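You operate a simulated robot arm through the tools that you are given. There is no shell and no other tool.

Carry out the task below with a simulated two-armed robot. There is one attempt and no reset: what you move stays moved.

Task
Load the teal cassette, rewind it, play it and stop at 2.

The check looks at the end state, three seconds after you hand in, the way a careful person would. Anything else that was tipped, shoved, dropped, spilled or broken makes it a failure.

Robot
Two 7-joint arms with two-finger parallel grippers on one trunk that stands fixed in place. Base frame: the origin is at the foot of the trunk, x ahead of it, y to its left, z up; the work surface is at about z = 0.74. Readings come in m, degrees, newtons and seconds.
The left shoulder is at [0.07, 0.187, 1.165], the right one opposite. With the tool pointing down near the work surface each hand reaches from about 0.22 to 0.78 m from the base axis, measured 20 degrees to its own side. Payload 3.91 kg a hand.
The tool frame of a hand sits at the grasp point between the pads (the TCP): z along the fingers, y along the line on which they close. The tips reach 0.03 m beyond it. The gripper opens to 0.11 m. The fingers are 0.02 m wide and 0.01 m thick; the gripper's body (0.048 by 0.112 m) begins 0.055 m behind the TCP.
Orientation is that of the tool frame in the base frame, as [roll, pitch, yaw] about the fixed x, y, z axes, in that order (R = Rz(yaw) Ry(pitch) Rx(roll)). With the fingers straight down and closing along the base's y, the tool's x points along the base's -x, its y along +y and its z along -z.

Tools
- The arms move only by the tool jog_arm. It takes "left_increments", "right_increments" or both (then of equal length, played together; a hand with none holds still); each is a list of rows, each a list of 3 entries, a list of its own where there are three numbers: the shift along the tool's x, y, z in m, then the turn, a rotation vector about the tool's x, y, z in degrees, then the closure, from 0 (fully open) to 1 (shut). In form: [[[tx, ty, tz], [ax, ay, az], gripper], ...]. A call has 1 to 20 rows; each row shifts and turns the commanded pose from where the row before left it, along the tool's axes as they then stand. Rows are played at 5 a second. More than 0.05 m and 8.6 degrees between two rows, or a gripper value outside its range, and nothing of the call is played. A pose out of reach is approached as far as the arm can. The call stops where the force on the tool passes 90 N (or 10 N more than at its start, if that is more) or the arm is blocked; 0.2 s more then pass. The fingers move at their own pace (about 0.072 m/s each) and stop on an object; they squeeze with about 42 N. The grip force told is the motor's: it shows also when the fingers shut on nothing. Time passes only in rows, and 0.2 s behind the last, so rows that do not move let the fingers close. The reply holds the time, the measured pose of the TCP, the force on the tool along the base axes, the opening and the grip force, in the units named above and with some noise, with the torque about the TCP (base axes, N m) and any sound that the robot's microphone picked up, and new pictures: "show" is both (left out), scene, wrist or none (wrist: the cameras of the hands that moved).
- Cameras (640 x 400 px; columns grow to the right, rows downward): "scene" is now at [0.1232, -0.0337, 1.3945]; the picture's right is [-0.49, -0.87, -0.00], its down [-0.58, 0.32, -0.75] and it looks along [0.66, -0.36, -0.66] (base axes); focal length 334 px, centre (320, 200). "left" rides on the left gripper at [0.072, -0.017, -0.103] in its tool frame; the picture's right is [0.23, 0.97, 0.00], its down [-0.76, 0.18, -0.62] and it looks along [-0.61, 0.14, 0.78] (tool axes); focal length 222 px, centre (320, 200). "right" rides on the right gripper at [0.072, 0.017, -0.103] in its tool frame; the picture's right is [-0.23, 0.97, 0.00], its down [-0.76, -0.18, -0.62] and it looks along [-0.61, -0.14, 0.78] (tool axes); focal length 222 px, centre (320, 200). There is no depth. A picture from a camera that has moved, and an enlarged one, comes with that camera's place and axes in the base frame and with its lens. The place of the scene camera against the robot may be out by one fixed shift of up to 0.018 m in any direction.
- move_column(by): slides the trunk up (or, below 0, down) by that many m; the arms and the scene camera ride with it, the base frame stays. It gives what a move gives, with no picture.
- turn_head(pan, tilt): turns the head with the scene camera to pan (to the left, within 86 degrees either way) and tilt (down, from -29 to 69), counted from straight ahead of the robot. It gives what a move gives, and a new picture of the scene camera.
- inspect(camera, box): a new picture of the part [left, top, right, bottom] of that camera's present view, enlarged. It takes no simulated time.
- close_job(): hands the job in; it is judged then, once.

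Places have to be worked out from the pictures, the camera data and where the tool is seen. Open the grippers and draw the arms clear of the work before you hand the job in, unless the task says otherwise.

The tools are called as a command line: name --argument value ..., lists and objects as JSON in quotes. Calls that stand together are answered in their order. jog_arm: Moves the arms, as the interface text tells. Its arguments: {"type":"object","properties":{"left_increments":{"type":"array","items":{"type":"array"}},"right_increments":{"type":"array","items":{"type":"array"}},"show":{"type":"string","enum":["both","scene","wrist","none"]}},"required":[]} The other tools are called the same way: move_column (by) moves the trunk up or down; turn_head (pan, tilt) turns the head that bears the scene camera; inspect (camera, box) takes an enlarged picture of a part of a camera's view; close_job () hands the job in.

At the start:

```text
time_s: 0.0
left_position: [0.5262, -0.0757, 1.1196]
left_tool_rot: [-179.0, -0.3, -179.1]
left_force: [-0.2, -0.4, 1.1]
left_torque: [0.03, -0.02, 0.02]
left_gripper_width: 0.1099
left_finger_force: 0.1
right_position: [0.3647, -0.5343, 1.0891]
right_tool_rot: [180.0, 0.0, -179.9]
right_force: [-0.5, 0.1, 0.5]
right_torque: [0.0, 0.02, -0.01]
right_gripper_width: 0.1101
right_finger_force: 0.1
trunk travel left (down, up): [-0.675, 0.265]
head pan, tilt (commanded): [-29.1, 41.3]
```

scene: 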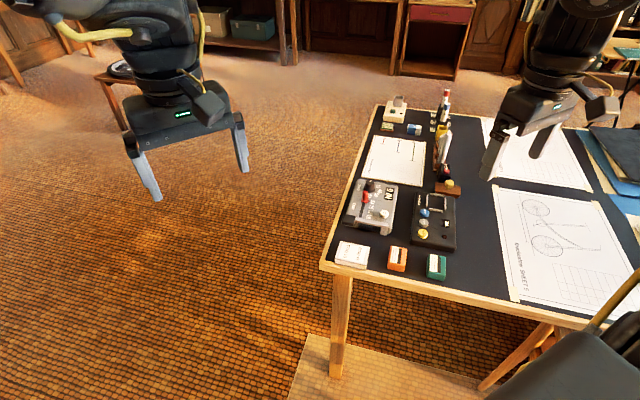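
right: 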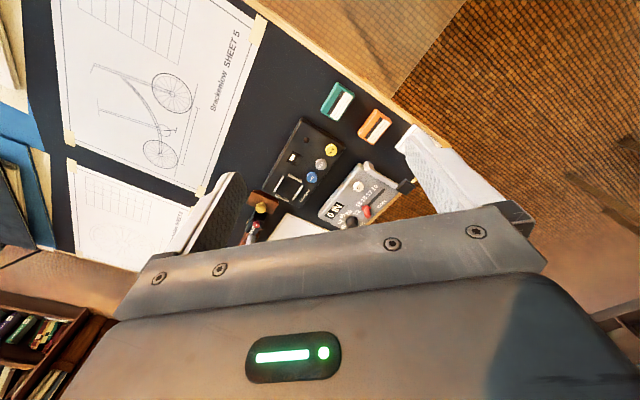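
left: 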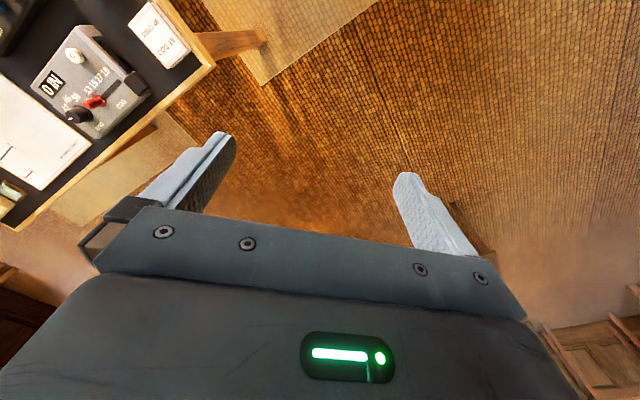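

The scene shows a table with a black player device, an orange and a teal cassette and a grey box with a dial. I'll enlarge those parts to see the layout.

inspect --camera "scene" --box '[330, 170, 490, 290]'

inspect --camera "right" --box '[240, 70, 440, 240]'

inspect --camera "scene" --box '[350, 80, 480, 200]'

```text
3.33 times, centred on (410, 230) of scene
camera zoom: at [0.1232, -0.0337, 1.3945], right [-0.49, -0.87, 0.0], down [-0.58, 0.32, -0.75], along [0.66, -0.36, -0.66], focal length 1112 px, centre (20, 100)
```

zoom: 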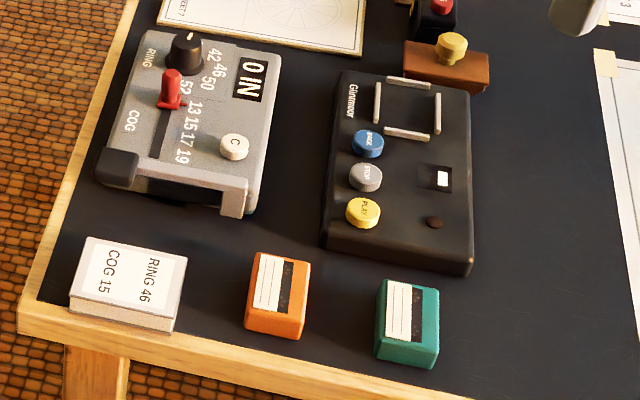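

```text
2.35 times, centred on (340, 155) of right
camera zoom: at [0.293, -0.5185, 1.191], right [0.23, 0.97, 0.0], down [0.76, -0.18, 0.62], along [0.61, -0.14, -0.78], focal length 523 px, centre (273, 306)
```

zoom: 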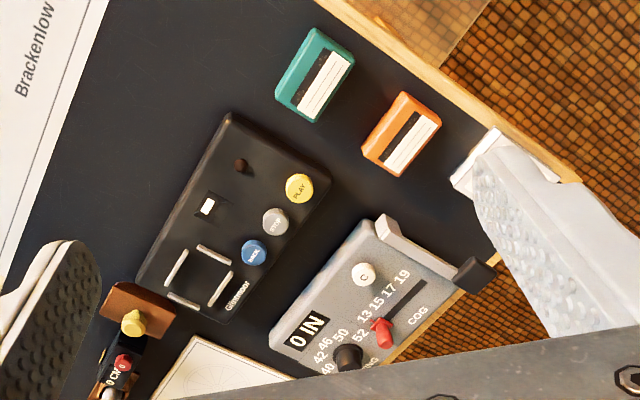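

```text
3.33 times, centred on (415, 140) of scene
camera zoom: at [0.1232, -0.0337, 1.3945], right [-0.49, -0.87, 0.0], down [-0.58, 0.32, -0.75], along [0.66, -0.36, -0.66], focal length 1112 px, centre (3, 400)
```

zoom: 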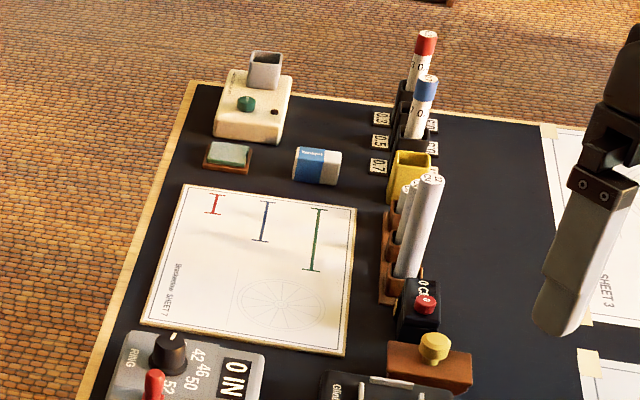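

Cassettes lie near the front edge and the player has a ridged square well, BACK/STOP/PLAY buttons and a small window. I'll zoom further on the player and teal cassette.

inspect --camera "right" --box '[270, 110, 360, 210]'

inspect --camera "scene" --box '[405, 185, 465, 255]'

inspect --camera "scene" --box '[380, 235, 460, 285]'

inspect --camera "right" --box '[310, 70, 410, 150]'

```text
4.00 times, centred on (315, 160) of right
camera zoom: at [0.293, -0.5185, 1.191], right [0.23, 0.97, 0.0], down [0.76, -0.18, 0.62], along [0.61, -0.14, -0.78], focal length 888 px, centre (340, 360)
```

zoom: 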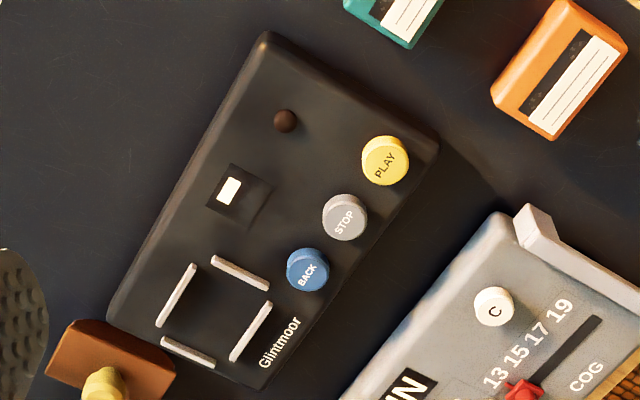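

```text
5.71 times, centred on (435, 220) of scene
camera zoom: at [0.1232, -0.0337, 1.3945], right [-0.49, -0.87, 0.0], down [-0.58, 0.32, -0.75], along [0.66, -0.36, -0.66], focal length 1906 px, centre (-337, 86)
```

zoom: 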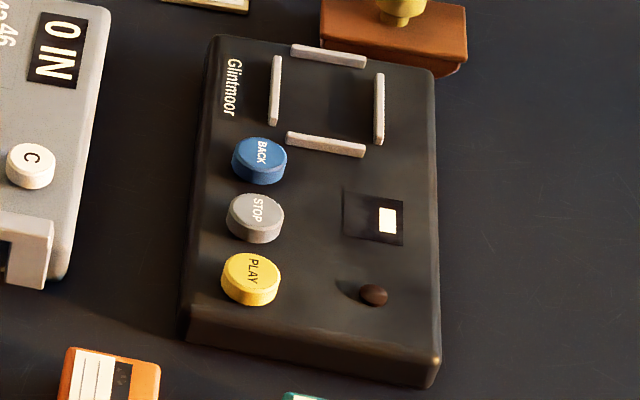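

```text
8.00 times, centred on (420, 260) of scene
camera zoom: at [0.1232, -0.0337, 1.3945], right [-0.49, -0.87, 0.0], down [-0.58, 0.32, -0.75], along [0.66, -0.36, -0.66], focal length 2668 px, centre (-480, -280)
```

zoom: 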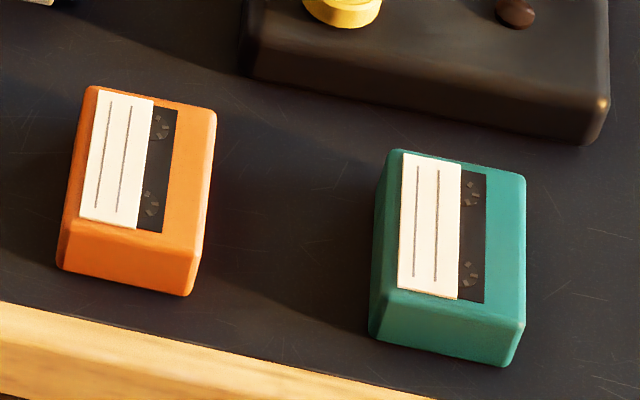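

```text
5.00 times, centred on (360, 110) of right
camera zoom: at [0.293, -0.5185, 1.191], right [0.23, 0.97, 0.0], down [0.76, -0.18, 0.62], along [0.61, -0.14, -0.78], focal length 1111 px, centre (120, 650)
```

zoom: 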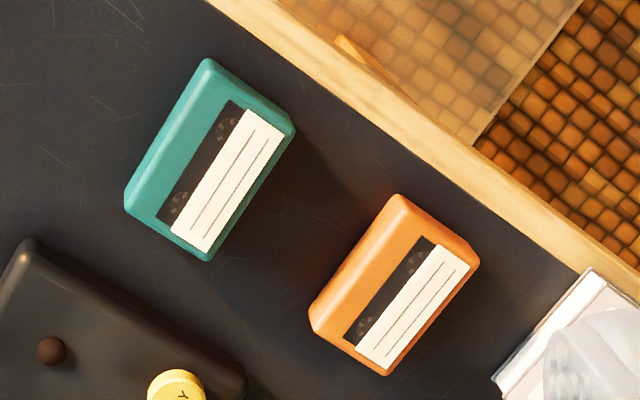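

Player's long axis runs about -45° in the base frame, and the teal cassette (~0.057 x 0.040 m, at about [0.415, -0.508]) is aligned with the well at about [0.57, -0.656]. The well is near the right arm's reach limit, so I lower the trunk by 0.12 m first.

move_column --by -0.12

```text
time_s: 1.5
left_position: [0.5265, -0.0745, 0.9996]
left_tool_rot: [-178.9, -0.2, -179.0]
left_force: [-0.3, -0.4, -0.2]
left_torque: [0.02, 0.0, -0.01]
left_gripper_width: 0.1102
left_finger_force: 0.1
right_position: [0.3659, -0.5344, 0.9685]
right_tool_rot: [179.9, 0.0, -179.9]
right_force: [0.0, 0.1, -0.5]
right_torque: [-0.02, -0.02, 0.01]
right_gripper_width: 0.1097
right_finger_force: 0.1
trunk travel left (down, up): [-0.555, 0.385]
head pan, tilt (commanded): [-29.1, 41.3]
```

The trunk is lower. Now I turn the right hand 45° about its tool z so that its closing line goes along the cassette's short side, and look again.

jog_arm --right_increments '[[[0, 0, 0], [0, 0, 7.5], 0], [[0, 0, 0], [0, 0, 7.5], 0], [[0, 0, 0], [0, 0, 7.5], 0], [[0, 0, 0], [0, 0, 7.5], 0], [[0, 0, 0], [0, 0, 7.5], 0], [[0, 0, 0], [0, 0, 7.5], 0], [[0, 0, 0], [0, 0, 0], 0]]' --show "both"

```text
time_s: 3.1
left_position: [0.5273, -0.0758, 1.0]
left_tool_rot: [-178.9, -0.2, -179.0]
left_force: [-1.0, -0.1, 1.0]
left_torque: [0.01, 0.04, -0.01]
left_gripper_width: 0.1099
left_finger_force: 0.0
right_position: [0.3639, -0.5356, 0.9674]
right_tool_rot: [180.0, 0.1, 134.9]
right_force: [-0.4, 0.0, -0.2]
right_torque: [0.03, 0.01, 0.04]
right_gripper_width: 0.1098
right_finger_force: 0.0
trunk travel left (down, up): [-0.555, 0.385]
head pan, tilt (commanded): [-29.1, 41.3]
camera scene: at [0.1232, -0.0336, 1.2745], right [-0.49, -0.87, 0.0], down [-0.58, 0.32, -0.75], along [0.66, -0.36, -0.66], focal length 334 px, centre (320, 200)
camera right: at [0.3261, -0.4721, 1.0711], right [0.85, 0.53, 0.0], down [0.41, -0.67, 0.62], along [0.33, -0.53, -0.78], focal length 222 px, centre (320, 200)
```

scene: 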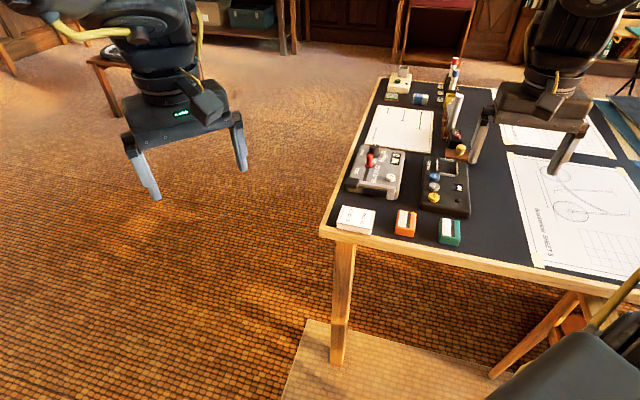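
right: 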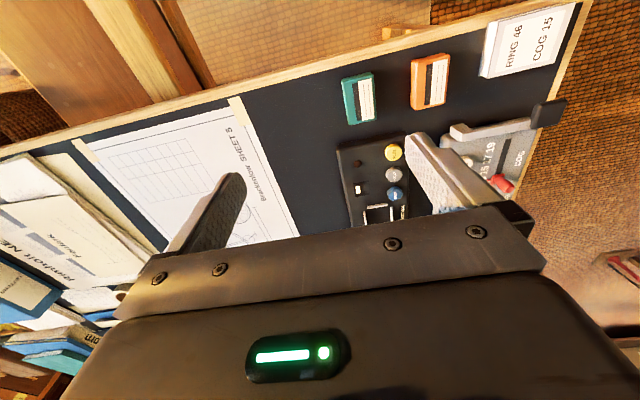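

From this view the teal cassette's centre is again near [0.411, -0.510]. I move the hand over it at about 0.10 m up with the fingers partly closed (clear of the orange one), then look.

jog_arm --right_increments '[[[-0.005, 0.0176, 0.03], [0, 0, 0], 0.4], [[-0.005, 0.0176, 0.03], [0, 0, 0], 0.4], [[-0.005, 0.0176, 0.03], [0, 0, 0], 0.4], [[0, 0, 0], [0, 0, 0], 0.4], [[0, 0, 0], [0, 0, 0], 0.4]]' --show "both"

```text
time_s: 4.3
left_position: [0.5271, -0.0749, 0.9999]
left_tool_rot: [-178.9, -0.3, -179.1]
left_force: [-0.2, -0.5, 0.2]
left_torque: [0.01, 0.06, 0.01]
left_gripper_width: 0.1101
left_finger_force: 0.0
right_position: [0.4136, -0.5087, 0.8794]
right_tool_rot: [180.0, -0.1, 135.0]
right_force: [-0.2, 1.0, 0.2]
right_torque: [0.05, 0.04, 0.0]
right_gripper_width: 0.0658
right_finger_force: 0.1
trunk travel left (down, up): [-0.555, 0.385]
head pan, tilt (commanded): [-29.1, 41.3]
camera scene: at [0.1236, -0.0342, 1.2744], right [-0.49, -0.87, 0.0], down [-0.58, 0.32, -0.75], along [0.66, -0.36, -0.66], focal length 334 px, centre (320, 200)
camera right: at [0.3752, -0.446, 0.9821], right [0.85, 0.53, 0.0], down [0.41, -0.66, 0.62], along [0.33, -0.53, -0.78], focal length 222 px, centre (320, 200)
```

scene: 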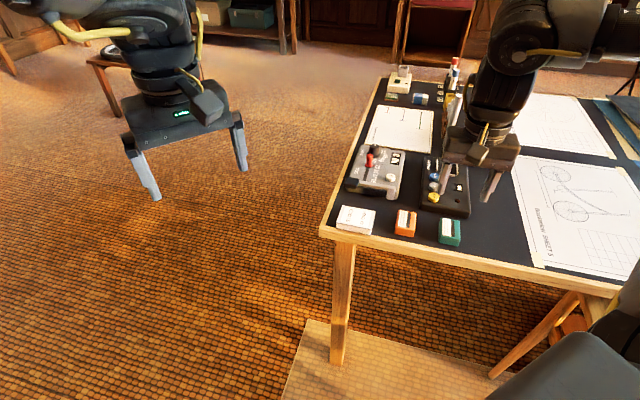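
right: 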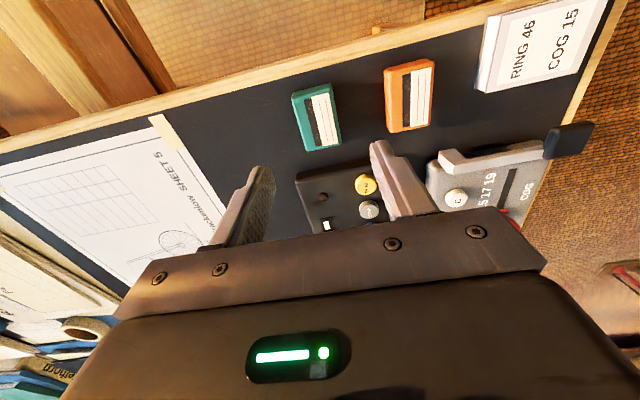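

Hand hovers over the cassette. I'll zoom in the wrist picture to measure its corners.

inspect --camera "right" --box '[260, 60, 380, 180]'

inspect --camera "scene" --box '[420, 200, 480, 260]'

```text
3.33 times, centred on (320, 120) of right
camera zoom: at [0.3752, -0.446, 0.9821], right [0.85, 0.53, 0.0], down [0.41, -0.66, 0.62], along [0.33, -0.53, -0.78], focal length 740 px, centre (320, 467)
```

zoom: 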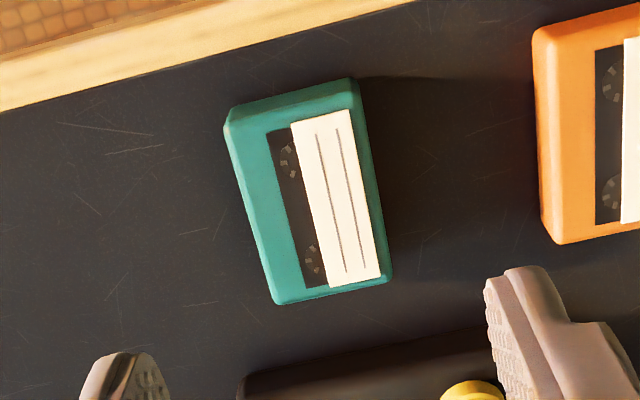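

```text
6.67 times, centred on (450, 230) of scene
camera zoom: at [0.1236, -0.0342, 1.2744], right [-0.49, -0.87, 0.0], down [-0.58, 0.32, -0.75], along [0.66, -0.36, -0.66], focal length 2223 px, centre (-547, 0)
```

zoom: 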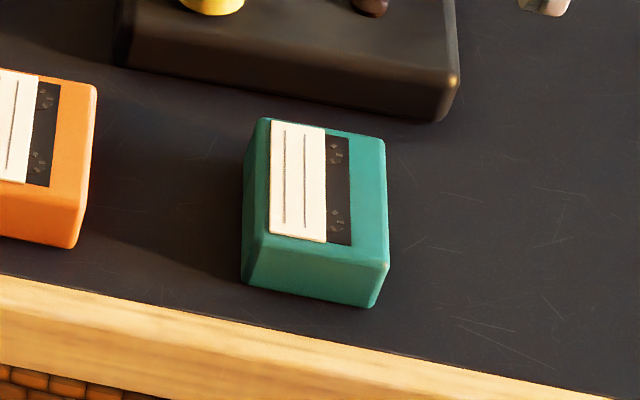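

Cassette centre is at about [0.415, -0.512], top near z 0.76, long axis at -45°. I shift slightly and descend so the fingertips overlap the upper part of its sides, still open.

jog_arm --right_increments '[[[-0.0037, -0.0017, 0.02], [0, 0, 0], 0.4], [[0, 0, 0.03], [0, 0, 0], 0.4], [[0, 0, 0.025], [0, 0, 0], 0.4], [[0, 0, 0.012], [0, 0, 0], 0.4], [[0, 0, 0], [0, 0, 0], 0.4]]' --show "both"

```text
time_s: 5.5
left_position: [0.526, -0.0746, 1.0001]
left_tool_rot: [-179.0, -0.3, -179.1]
left_force: [0.2, 0.0, 0.8]
left_torque: [-0.01, 0.01, 0.01]
left_gripper_width: 0.11
left_finger_force: 0.0
right_position: [0.4138, -0.5132, 0.791]
right_tool_rot: [180.0, -0.1, 134.9]
right_force: [1.1, 0.6, 0.2]
right_torque: [-0.02, 0.0, 0.01]
right_gripper_width: 0.0662
right_finger_force: 0.0
trunk travel left (down, up): [-0.555, 0.385]
head pan, tilt (commanded): [-29.1, 41.3]
camera scene: at [0.1231, -0.0336, 1.2745], right [-0.49, -0.87, 0.0], down [-0.58, 0.32, -0.75], along [0.66, -0.36, -0.66], focal length 334 px, centre (320, 200)
camera right: at [0.3751, -0.4499, 0.8942], right [0.85, 0.53, 0.0], down [0.41, -0.66, 0.62], along [0.33, -0.53, -0.78], focal length 222 px, centre (320, 200)
```

scene: 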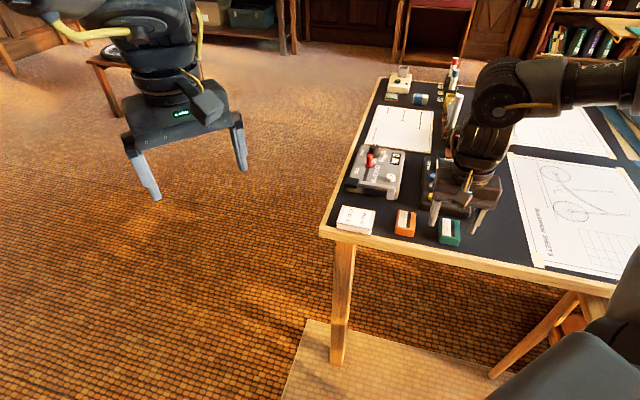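
right: 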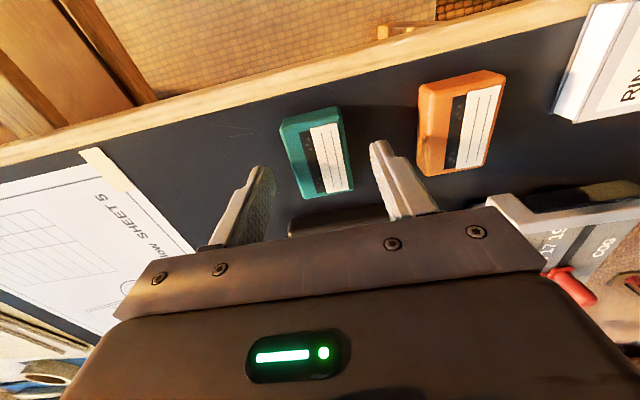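

Nearly at the cassette height. I check alignment in enlarged wrist view before the last descent.

inspect --camera "right" --box '[230, 90, 430, 215]'

inspect --camera "scene" --box '[420, 190, 500, 250]'

```text
3.20 times, centred on (330, 152) of right
camera zoom: at [0.3751, -0.4499, 0.8942], right [0.85, 0.53, 0.0], down [0.41, -0.66, 0.62], along [0.33, -0.53, -0.78], focal length 711 px, centre (288, 352)
```

zoom: 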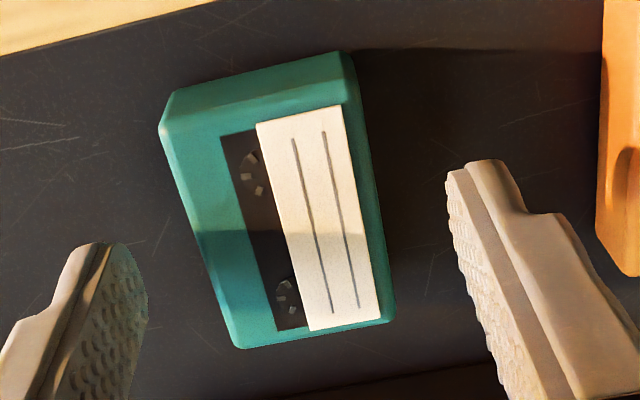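

```text
6.67 times, centred on (460, 220) of scene
camera zoom: at [0.1231, -0.0336, 1.2745], right [-0.49, -0.87, 0.0], down [-0.58, 0.32, -0.75], along [0.66, -0.36, -0.66], focal length 2223 px, centre (-613, 67)
```

zoom: 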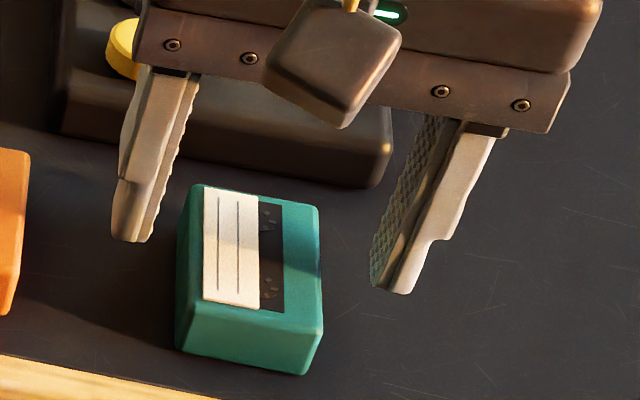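

TCP is within ~2 mm of the cassette's centre. I go down 12 mm more and close on it.

jog_arm --right_increments '[[[0.001, 0, 0.006], [0, 0, 0], 0.4], [[0, 0, 0.006], [0, 0, 0], 0.4], [[0, 0, 0], [0, 0, 0], 0.4], [[0, 0, 0], [0, 0, 0], 0.55], [[0, 0, 0], [0, 0, 0], 0.6], [[0, 0, 0], [0, 0, 0], 0.65], [[0, 0, 0], [0, 0, 0], 0.7], [[0, 0, 0], [0, 0, 0], 0.8], [[0, 0, 0], [0, 0, 0], 1]]' --show "both"

```text
time_s: 7.5
left_position: [0.5278, -0.075, 1.0009]
left_tool_rot: [-178.9, -0.3, -179.0]
left_force: [0.2, 1.1, 0.5]
left_torque: [0.0, -0.04, -0.03]
left_gripper_width: 0.11
left_finger_force: 0.1
right_position: [0.413, -0.5112, 0.7803]
right_tool_rot: [-180.0, 0.1, 135.0]
right_force: [0.1, 0.1, 0.6]
right_torque: [0.01, -0.01, -0.01]
right_gripper_width: 0.0389
right_finger_force: 42.2
trunk travel left (down, up): [-0.555, 0.385]
head pan, tilt (commanded): [-29.1, 41.3]
camera scene: at [0.1233, -0.0337, 1.2745], right [-0.49, -0.87, 0.0], down [-0.58, 0.32, -0.75], along [0.66, -0.36, -0.66], focal length 334 px, centre (320, 200)
camera right: at [0.3745, -0.4488, 0.8824], right [0.85, 0.53, 0.0], down [0.41, -0.66, 0.62], along [0.33, -0.53, -0.78], focal length 222 px, centre (320, 200)
```

scene: 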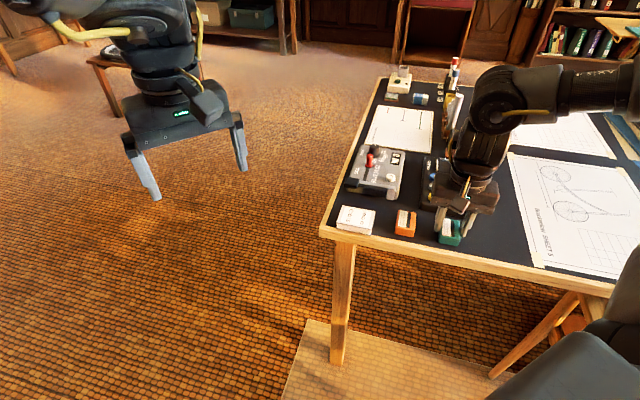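
right: 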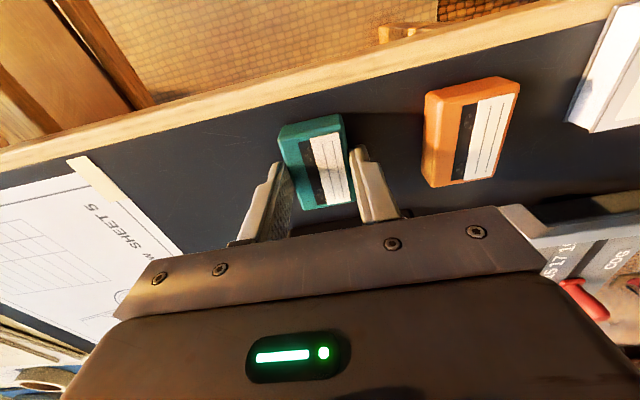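

Grip closed at 0.039 m with 42 N. I check how the fingers sit on the cassette.

inspect --camera "right" --box '[240, 95, 400, 215]'

inspect --camera "scene" --box '[425, 195, 485, 250]'

```text
3.33 times, centred on (320, 155) of right
camera zoom: at [0.3745, -0.4488, 0.8824], right [0.85, 0.53, 0.0], down [0.41, -0.66, 0.62], along [0.33, -0.53, -0.78], focal length 740 px, centre (320, 350)
```

zoom: 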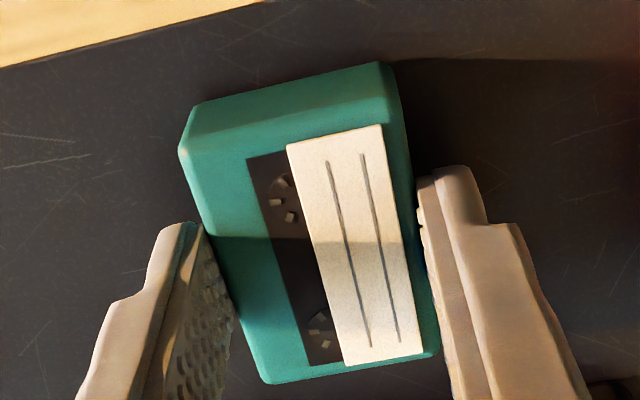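

```text
7.27 times, centred on (455, 222) of scene
camera zoom: at [0.1233, -0.0337, 1.2745], right [-0.49, -0.87, 0.0], down [-0.58, 0.32, -0.75], along [0.66, -0.36, -0.66], focal length 2425 px, centre (-662, 36)
```

zoom: 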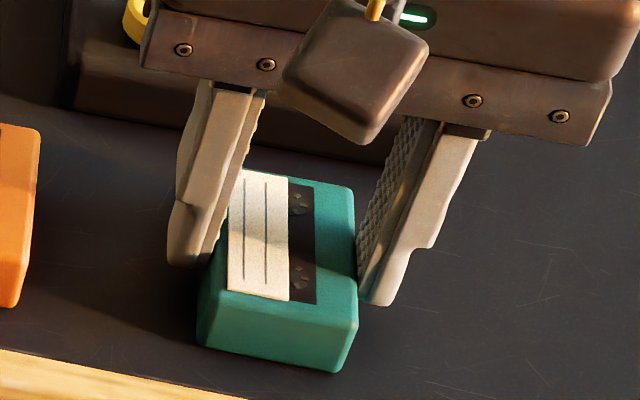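

The cassette is held, centred ~3 mm from the TCP along tool -x, well aligned. I lift it 0.25 m to get a clear wrist view of the well ahead.

jog_arm --right_increments '[[[0, 0, -0.01], [0, 0, 0], 1], [[0, 0, -0.03], [0, 0, 0], 1], [[0, 0, -0.04], [0, 0, 0], 1], [[0, 0, -0.04], [0, 0, 0], 1], [[0, 0, -0.04], [0, 0, 0], 1], [[0, 0, -0.04], [0, 0, 0], 1], [[0, 0, -0.04], [0, 0, 0], 1], [[0, 0, -0.03], [0, 0, 0], 1], [[0, 0, 0], [0, 0, 0], 1], [[0, 0, 0], [0, 0, 0], 1]]' --show "both"

```text
time_s: 9.7
left_position: [0.5269, -0.0749, 1.0003]
left_tool_rot: [-178.9, -0.2, -179.0]
left_force: [0.5, 0.3, 0.1]
left_torque: [0.01, -0.04, -0.02]
left_gripper_width: 0.1101
left_finger_force: 0.0
right_position: [0.4127, -0.5101, 1.0507]
right_tool_rot: [-180.0, 0.0, 134.9]
right_force: [0.8, 0.0, -0.6]
right_torque: [0.05, -0.01, -0.01]
right_gripper_width: 0.0388
right_finger_force: 42.3
trunk travel left (down, up): [-0.555, 0.385]
head pan, tilt (commanded): [-29.1, 41.3]
camera scene: at [0.1231, -0.0334, 1.2745], right [-0.49, -0.87, 0.0], down [-0.58, 0.32, -0.75], along [0.66, -0.36, -0.66], focal length 334 px, centre (320, 200)
camera right: at [0.3745, -0.4478, 1.1524], right [0.85, 0.53, 0.0], down [0.41, -0.66, 0.62], along [0.33, -0.53, -0.78], focal length 222 px, centre (320, 200)
```

scene: 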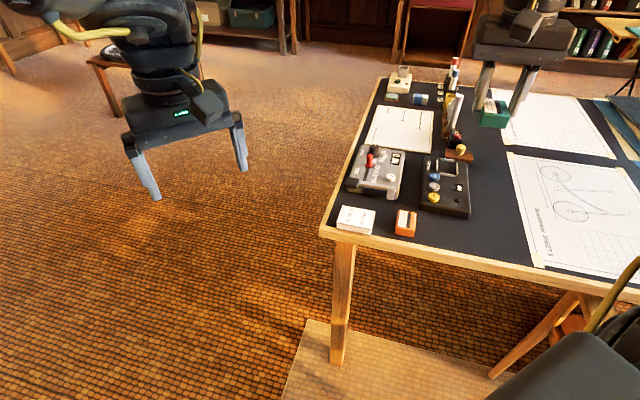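
right: 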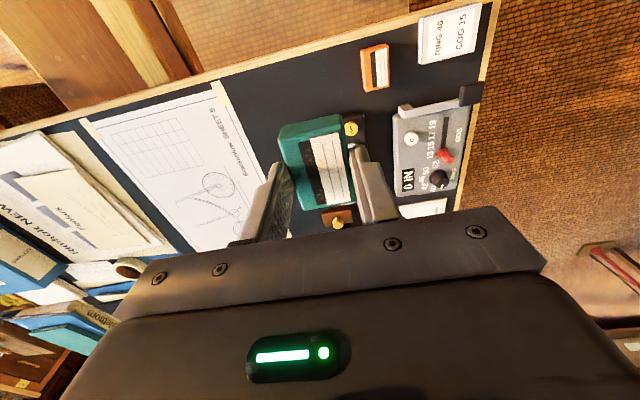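

The held cassette blocks the wrist view of the well, but the scene camera sees it clearly. I zoom the scene view on the player and on the held cassette for calibration.

inspect --camera "scene" --box '[415, 150, 479, 190]'

inspect --camera "scene" --box '[413, 175, 477, 215]'

inspect --camera "scene" --box '[460, 60, 556, 140]'

```text
10.00 times, centred on (447, 170) of scene
camera zoom: at [0.1231, -0.0334, 1.2745], right [-0.49, -0.87, 0.0], down [-0.58, 0.32, -0.75], along [0.66, -0.36, -0.66], focal length 3335 px, centre (-950, 500)
```

zoom: 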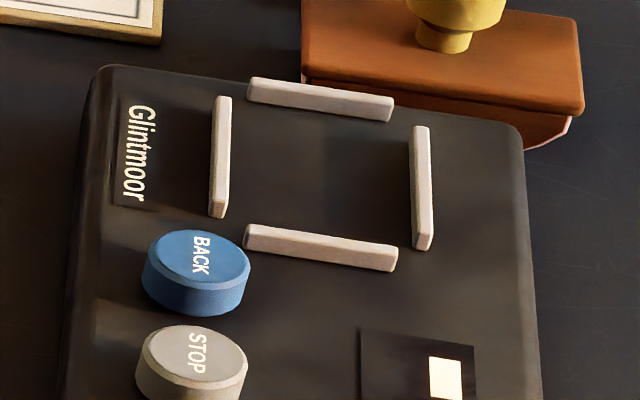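

```text
10.00 times, centred on (445, 195) of scene
camera zoom: at [0.1231, -0.0334, 1.2745], right [-0.49, -0.87, 0.0], down [-0.58, 0.32, -0.75], along [0.66, -0.36, -0.66], focal length 3335 px, centre (-930, 250)
```

zoom: 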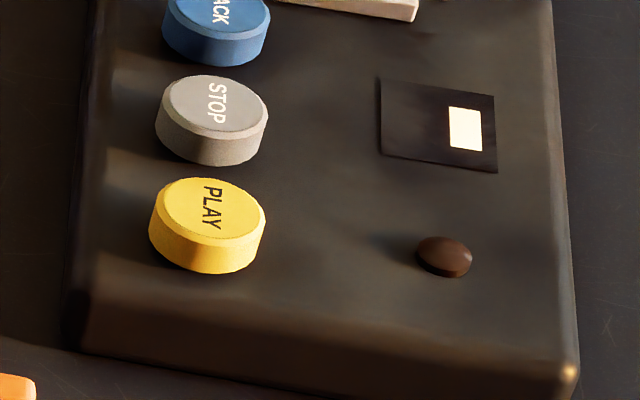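

```text
5.00 times, centred on (508, 100) of scene
camera zoom: at [0.1231, -0.0334, 1.2745], right [-0.49, -0.87, 0.0], down [-0.58, 0.32, -0.75], along [0.66, -0.36, -0.66], focal length 1667 px, centre (-620, 700)
```

zoom: 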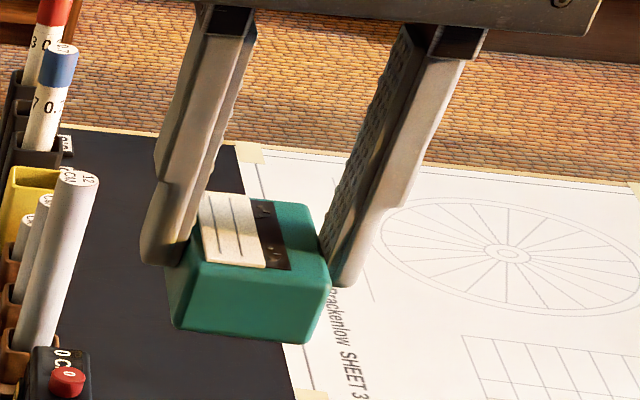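

From wrist and scene measurements together, the well's centre is about [0.571, -0.660], interior ~0.046 x 0.064 m, aligned with the cassette. I carry the cassette over it along tool -x, staying high (TCP z about 0.95).

jog_arm --right_increments '[[[-0.036, 0.001, 0.016], [0, 0, 0], 1], [[-0.036, 0.001, 0.016], [0, 0, 0], 1], [[-0.036, 0.001, 0.016], [0, 0, 0], 1], [[-0.036, 0.001, 0.016], [0, 0, 0], 1], [[-0.036, 0.001, 0.016], [0, 0, 0], 1], [[-0.035, 0.001, 0.016], [0, 0, 0], 1], [[0, 0, 0], [0, 0, 0], 1], [[0, 0, 0], [0, 0, 0], 1]]' --show "both"

```text
time_s: 11.5
left_position: [0.5266, -0.0752, 1.0004]
left_tool_rot: [-178.9, -0.2, -179.0]
left_force: [-0.3, 0.2, -0.8]
left_torque: [0.0, 0.03, 0.0]
left_gripper_width: 0.1099
left_finger_force: 0.2
right_position: [0.5701, -0.6584, 0.9533]
right_tool_rot: [179.9, -0.1, 135.0]
right_force: [0.8, -0.5, -0.6]
right_torque: [0.0, 0.01, 0.0]
right_gripper_width: 0.0388
right_finger_force: 41.9
trunk travel left (down, up): [-0.555, 0.385]
head pan, tilt (commanded): [-29.1, 41.3]
camera scene: at [0.1241, -0.0338, 1.2744], right [-0.49, -0.87, 0.0], down [-0.58, 0.32, -0.75], along [0.66, -0.36, -0.66], focal length 334 px, centre (320, 200)
camera right: at [0.5327, -0.5953, 1.0553], right [0.85, 0.53, 0.0], down [0.41, -0.66, 0.62], along [0.33, -0.53, -0.78], focal length 222 px, centre (320, 200)
```

scene: 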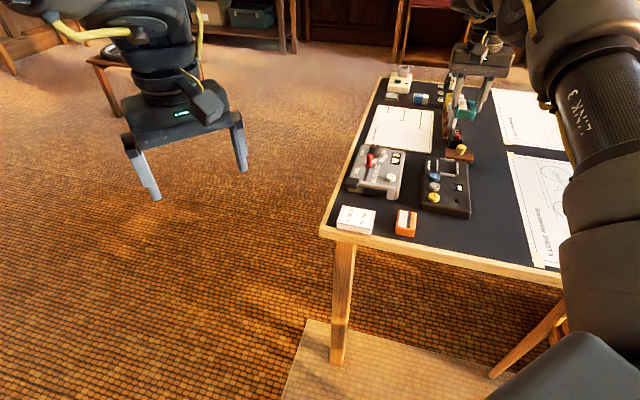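
right: 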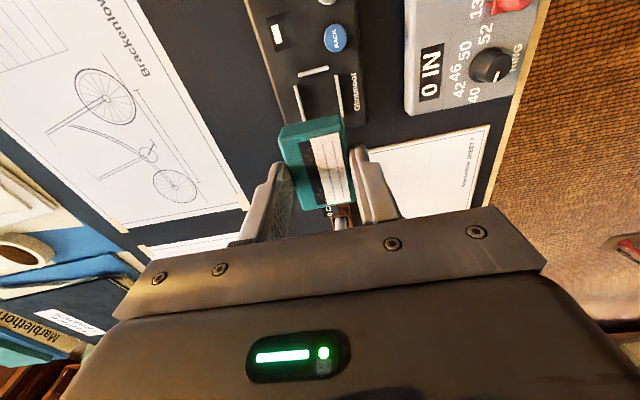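

The arm reaches over the well. The wrist camera now sees the near ridge and two side ridges above the cassette; I zoom in to measure.

inspect --camera "right" --box '[240, 0, 400, 130]'

inspect --camera "right" --box '[260, 50, 380, 125]'

inspect --camera "right" --box '[250, 100, 400, 240]'

```text
3.08 times, centred on (320, 65) of right
camera zoom: at [0.5327, -0.5953, 1.0553], right [0.85, 0.53, 0.0], down [0.41, -0.66, 0.62], along [0.33, -0.53, -0.78], focal length 684 px, centre (320, 615)
```

zoom: 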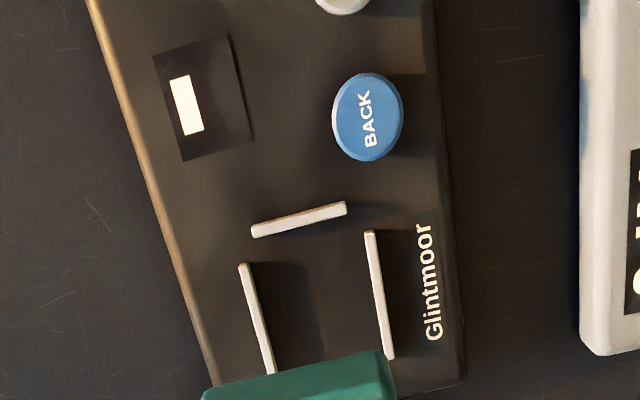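

```text
5.33 times, centred on (320, 88) of right
camera zoom: at [0.5327, -0.5953, 1.0553], right [0.85, 0.53, 0.0], down [0.41, -0.66, 0.62], along [0.33, -0.53, -0.78], focal length 1185 px, centre (320, 800)
```

zoom: 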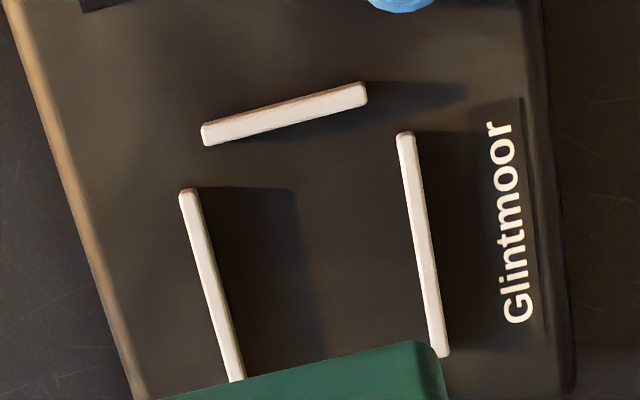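

```text
2.86 times, centred on (325, 170) of right
camera zoom: at [0.5327, -0.5953, 1.0553], right [0.85, 0.53, 0.0], down [0.41, -0.66, 0.62], along [0.33, -0.53, -0.78], focal length 635 px, centre (306, 286)
```

zoom: 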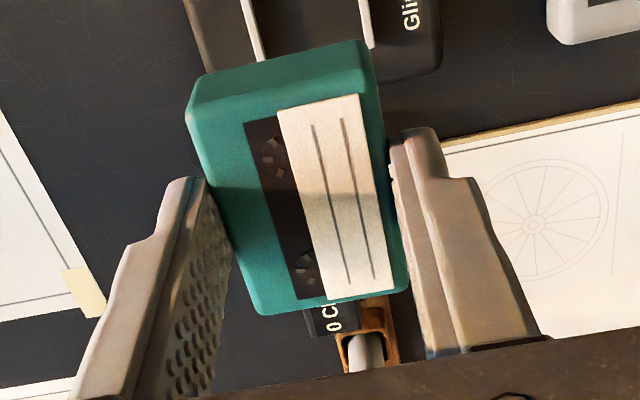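

The well centre measures about [0.572, -0.6595] and the held cassette about [0.573, -0.660], so it is centred within ~2 mm with ~4 mm of play. I descend to leave the cassette a few cm above the ridges and check.

jog_arm --right_increments '[[[0.001, 0, 0.03], [0, 0, 0], 1], [[0.0005, 0, 0.03], [0, 0, 0], 1], [[0, 0, 0.03], [0, 0, 0], 1], [[0, 0, 0.025], [0, 0, 0], 1], [[0, 0, 0], [0, 0, 0], 1], [[0, 0, 0], [0, 0, 0], 1]]' --show "both"

inspect --camera "right" --box '[240, 30, 400, 190]'

inspect --camera "scene" --box '[400, 110, 500, 190]'

```text
time_s: 12.9
left_position: [0.5271, -0.0748, 1.0002]
left_tool_rot: [-178.9, -0.3, -179.0]
left_force: [-0.4, 0.0, 0.5]
left_torque: [0.02, -0.02, -0.01]
left_gripper_width: 0.1098
left_finger_force: 0.1
right_position: [0.5695, -0.6584, 0.8385]
right_tool_rot: [-179.9, -0.1, 135.0]
right_force: [0.2, -0.8, -0.7]
right_torque: [-0.02, -0.04, 0.06]
right_gripper_width: 0.0389
right_finger_force: 41.9
trunk travel left (down, up): [-0.555, 0.385]
head pan, tilt (commanded): [-29.1, 41.3]
camera scene: at [0.1235, -0.0339, 1.2745], right [-0.49, -0.87, 0.0], down [-0.58, 0.32, -0.75], along [0.66, -0.36, -0.66], focal length 334 px, centre (320, 200)
camera right: at [0.5314, -0.5956, 0.9406], right [0.85, 0.53, 0.0], down [0.41, -0.66, 0.62], along [0.33, -0.53, -0.78], focal length 222 px, centre (320, 200)
```

scene: 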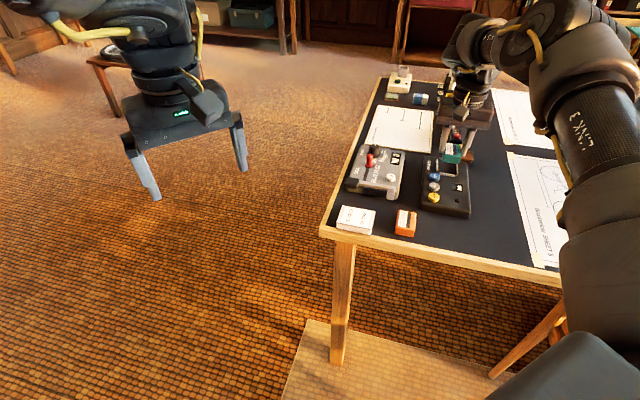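
right: 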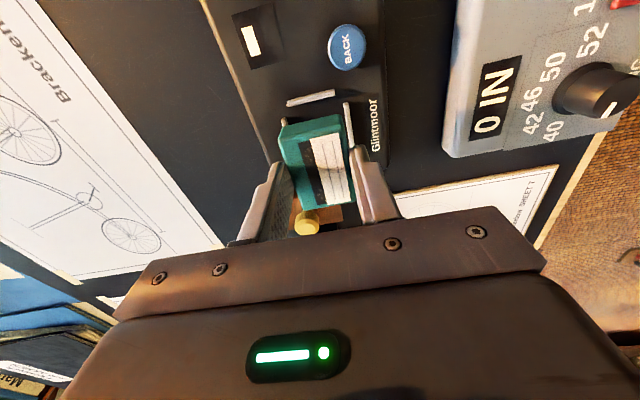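

```text
2.50 times, centred on (320, 110) of right
camera zoom: at [0.5314, -0.5956, 0.9406], right [0.85, 0.53, 0.0], down [0.41, -0.66, 0.62], along [0.33, -0.53, -0.78], focal length 555 px, centre (320, 425)
```

zoom: 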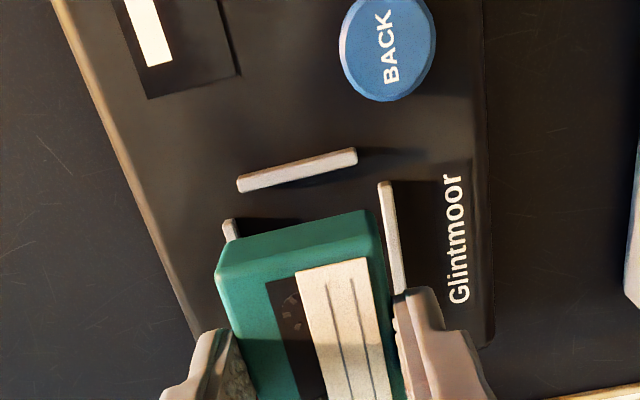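

```text
5.00 times, centred on (450, 150) of scene
camera zoom: at [0.1235, -0.0339, 1.2745], right [-0.49, -0.87, 0.0], down [-0.58, 0.32, -0.75], along [0.66, -0.36, -0.66], focal length 1667 px, centre (-330, 450)
```

zoom: 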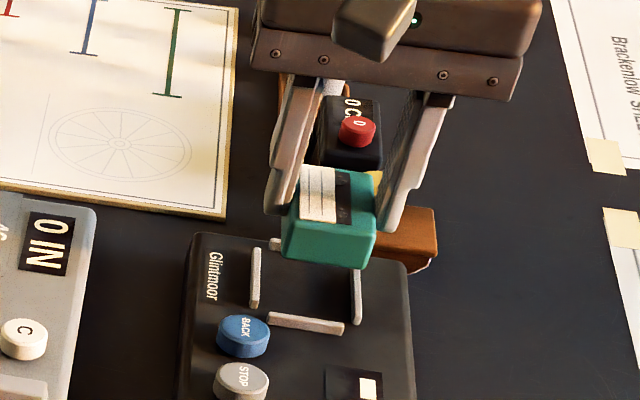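

Alignment holds: well centre ~[0.5717, -0.659], cassette ~1.5 mm too far along and ~1 mm to the side. I correct that and go down until the cassette is just above the ridges.

jog_arm --right_increments '[[[0.0015, 0.001, 0.008], [0, 0, 0], 1], [[0, 0, 0.01], [0, 0, 0], 1], [[0, 0, 0.006], [0, 0, 0], 1], [[0, 0, 0], [0, 0, 0], 1], [[0, 0, 0], [0, 0, 0], 1]]' --show "none"

inspect --camera "right" --box '[240, 60, 400, 220]'

inspect --camera "scene" --box '[412, 130, 492, 194]'

```text
time_s: 14.1
left_position: [0.5272, -0.0747, 1.0002]
left_tool_rot: [-178.9, -0.4, -179.1]
left_force: [-0.9, 0.2, -0.6]
left_torque: [0.01, -0.03, 0.03]
left_gripper_width: 0.1096
left_finger_force: 0.1
right_position: [0.5687, -0.6569, 0.8141]
right_tool_rot: [179.9, 0.1, 135.1]
right_force: [0.2, -0.1, -0.8]
right_torque: [-0.03, 0.0, -0.03]
right_gripper_width: 0.0388
right_finger_force: 41.7
trunk travel left (down, up): [-0.555, 0.385]
head pan, tilt (commanded): [-29.1, 41.3]
```

```text
2.50 times, centred on (320, 140) of right
camera zoom: at [0.5302, -0.5936, 0.917], right [0.85, 0.53, 0.0], down [0.41, -0.66, 0.62], along [0.33, -0.53, -0.78], focal length 555 px, centre (320, 350)
```

zoom: 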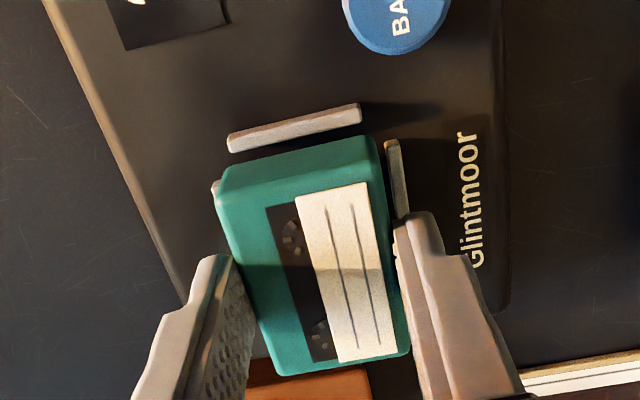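

```text
6.25 times, centred on (452, 162) of scene
camera zoom: at [0.1233, -0.0338, 1.2745], right [-0.49, -0.87, 0.0], down [-0.58, 0.32, -0.75], along [0.66, -0.36, -0.66], focal length 2084 px, centre (-505, 438)
```

zoom: 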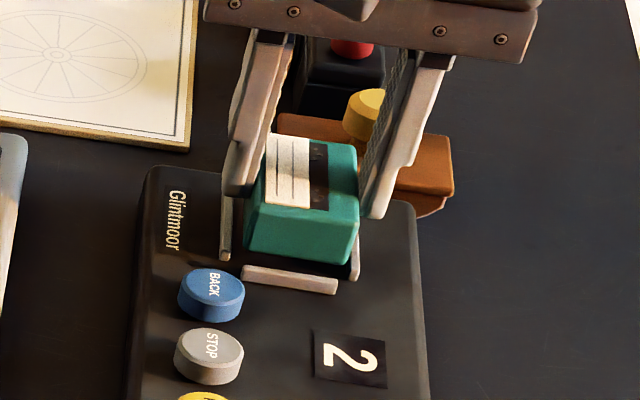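

Counter window lit up with "2", so the player already senses the tape. The cassette looks centred; I lower it gently the last ~10 mm in small steps, watching the force.

jog_arm --right_increments '[[[0, 0.0005, 0.004], [0, 0, 0], 1], [[0, 0, 0.004], [0, 0, 0], 1], [[0, 0, 0], [0, 0, 0], 1], [[0, 0, 0], [0, 0, 0], 1]]' --show "none"

inspect --camera "right" --box '[240, 60, 400, 220]'

inspect --camera "scene" --box '[412, 130, 492, 194]'

```text
time_s: 15.1
left_position: [0.5267, -0.0751, 1.0005]
left_tool_rot: [-178.9, -0.2, -178.9]
left_force: [0.1, -0.1, -0.7]
left_torque: [0.02, -0.02, -0.02]
left_gripper_width: 0.1101
left_finger_force: 0.0
right_position: [0.568, -0.656, 0.8064]
right_tool_rot: [-180.0, 0.0, 135.1]
right_force: [0.5, -0.1, -0.9]
right_torque: [0.02, 0.03, 0.03]
right_gripper_width: 0.0388
right_finger_force: 42.0
trunk travel left (down, up): [-0.555, 0.385]
head pan, tilt (commanded): [-29.1, 41.3]
```

```text
2.50 times, centred on (320, 140) of right
camera zoom: at [0.5301, -0.5933, 0.9087], right [0.85, 0.53, 0.0], down [0.41, -0.66, 0.62], along [0.33, -0.53, -0.78], focal length 555 px, centre (320, 350)
```

zoom: 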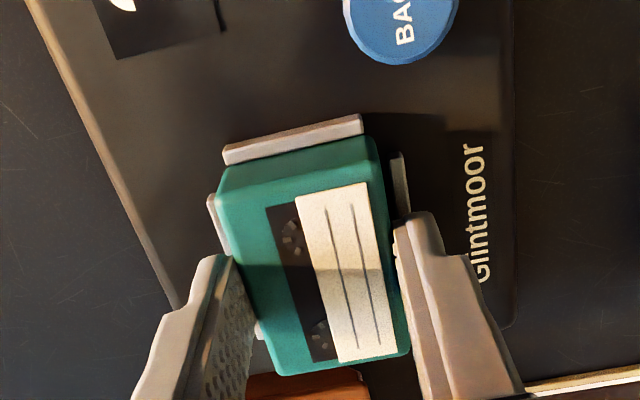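

```text
6.25 times, centred on (452, 162) of scene
camera zoom: at [0.1233, -0.0338, 1.2745], right [-0.49, -0.87, 0.0], down [-0.58, 0.32, -0.75], along [0.66, -0.36, -0.66], focal length 2084 px, centre (-505, 438)
```

zoom: 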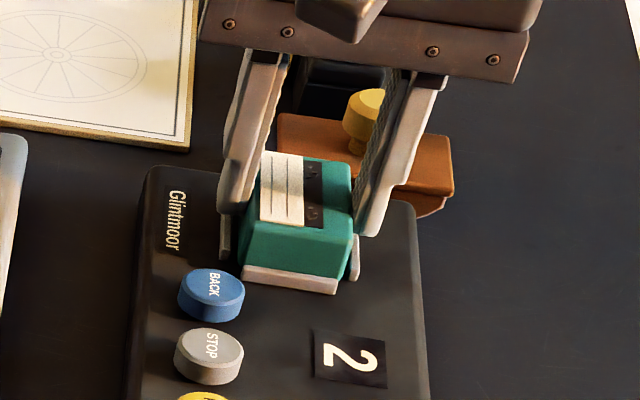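

No contact yet and the cassette is inside all four ridges. I continue down in 2 mm steps.

jog_arm --right_increments '[[[-0.0007, 0, 0.002], [0, 0, 0], 1], [[0, 0, 0.002], [0, 0, 0], 1], [[0, 0, 0], [0, 0, 0], 1]]' --show "none"

inspect --camera "scene" --box '[412, 130, 492, 194]'

```text
time_s: 15.9
left_position: [0.5265, -0.0745, 1.0008]
left_tool_rot: [-178.9, -0.3, -179.0]
left_force: [0.1, 0.0, -1.0]
left_torque: [-0.03, 0.01, 0.0]
left_gripper_width: 0.11
left_finger_force: 0.2
right_position: [0.5674, -0.6554, 0.8039]
right_tool_rot: [180.0, 0.1, 134.9]
right_force: [2.3, -3.6, 10.4]
right_torque: [-0.03, 0.06, -0.01]
right_gripper_width: 0.0391
right_finger_force: 42.2
trunk travel left (down, up): [-0.555, 0.385]
head pan, tilt (commanded): [-29.1, 41.3]
```

```text
6.25 times, centred on (452, 162) of scene
camera zoom: at [0.1223, -0.0327, 1.2748], right [-0.49, -0.87, 0.0], down [-0.58, 0.32, -0.75], along [0.66, -0.37, -0.66], focal length 2084 px, centre (-505, 438)
```

zoom: 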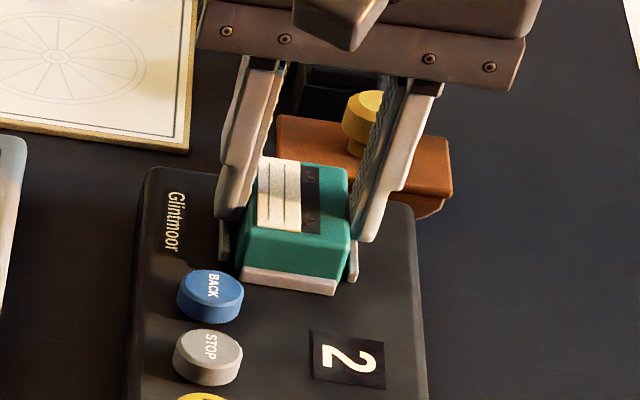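

Light contact (10 N up). Before releasing I check closely whether the cassette sits on the well floor rather than a ridge.

inspect --camera "right" --box '[270, 100, 370, 200]'

inspect --camera "scene" --box '[434, 150, 474, 180]'

```text
4.00 times, centred on (320, 150) of right
camera zoom: at [0.5299, -0.593, 0.9064], right [0.85, 0.53, 0.0], down [0.41, -0.66, 0.62], along [0.33, -0.53, -0.78], focal length 888 px, centre (320, 400)
```

zoom: 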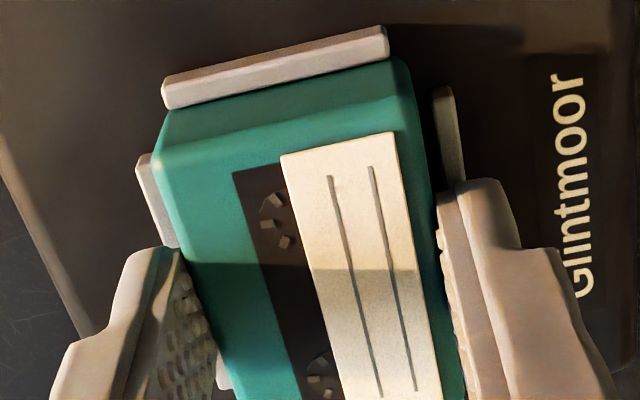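

```text
13.33 times, centred on (454, 165) of scene
camera zoom: at [0.1223, -0.0327, 1.2748], right [-0.49, -0.87, 0.0], down [-0.58, 0.32, -0.75], along [0.66, -0.37, -0.66], focal length 4446 px, centre (-1467, 667)
```

zoom: 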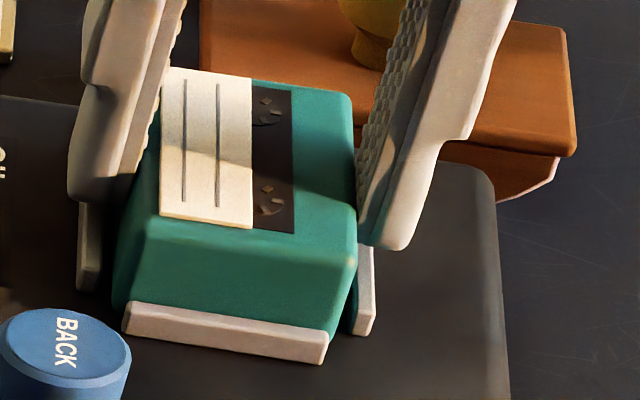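

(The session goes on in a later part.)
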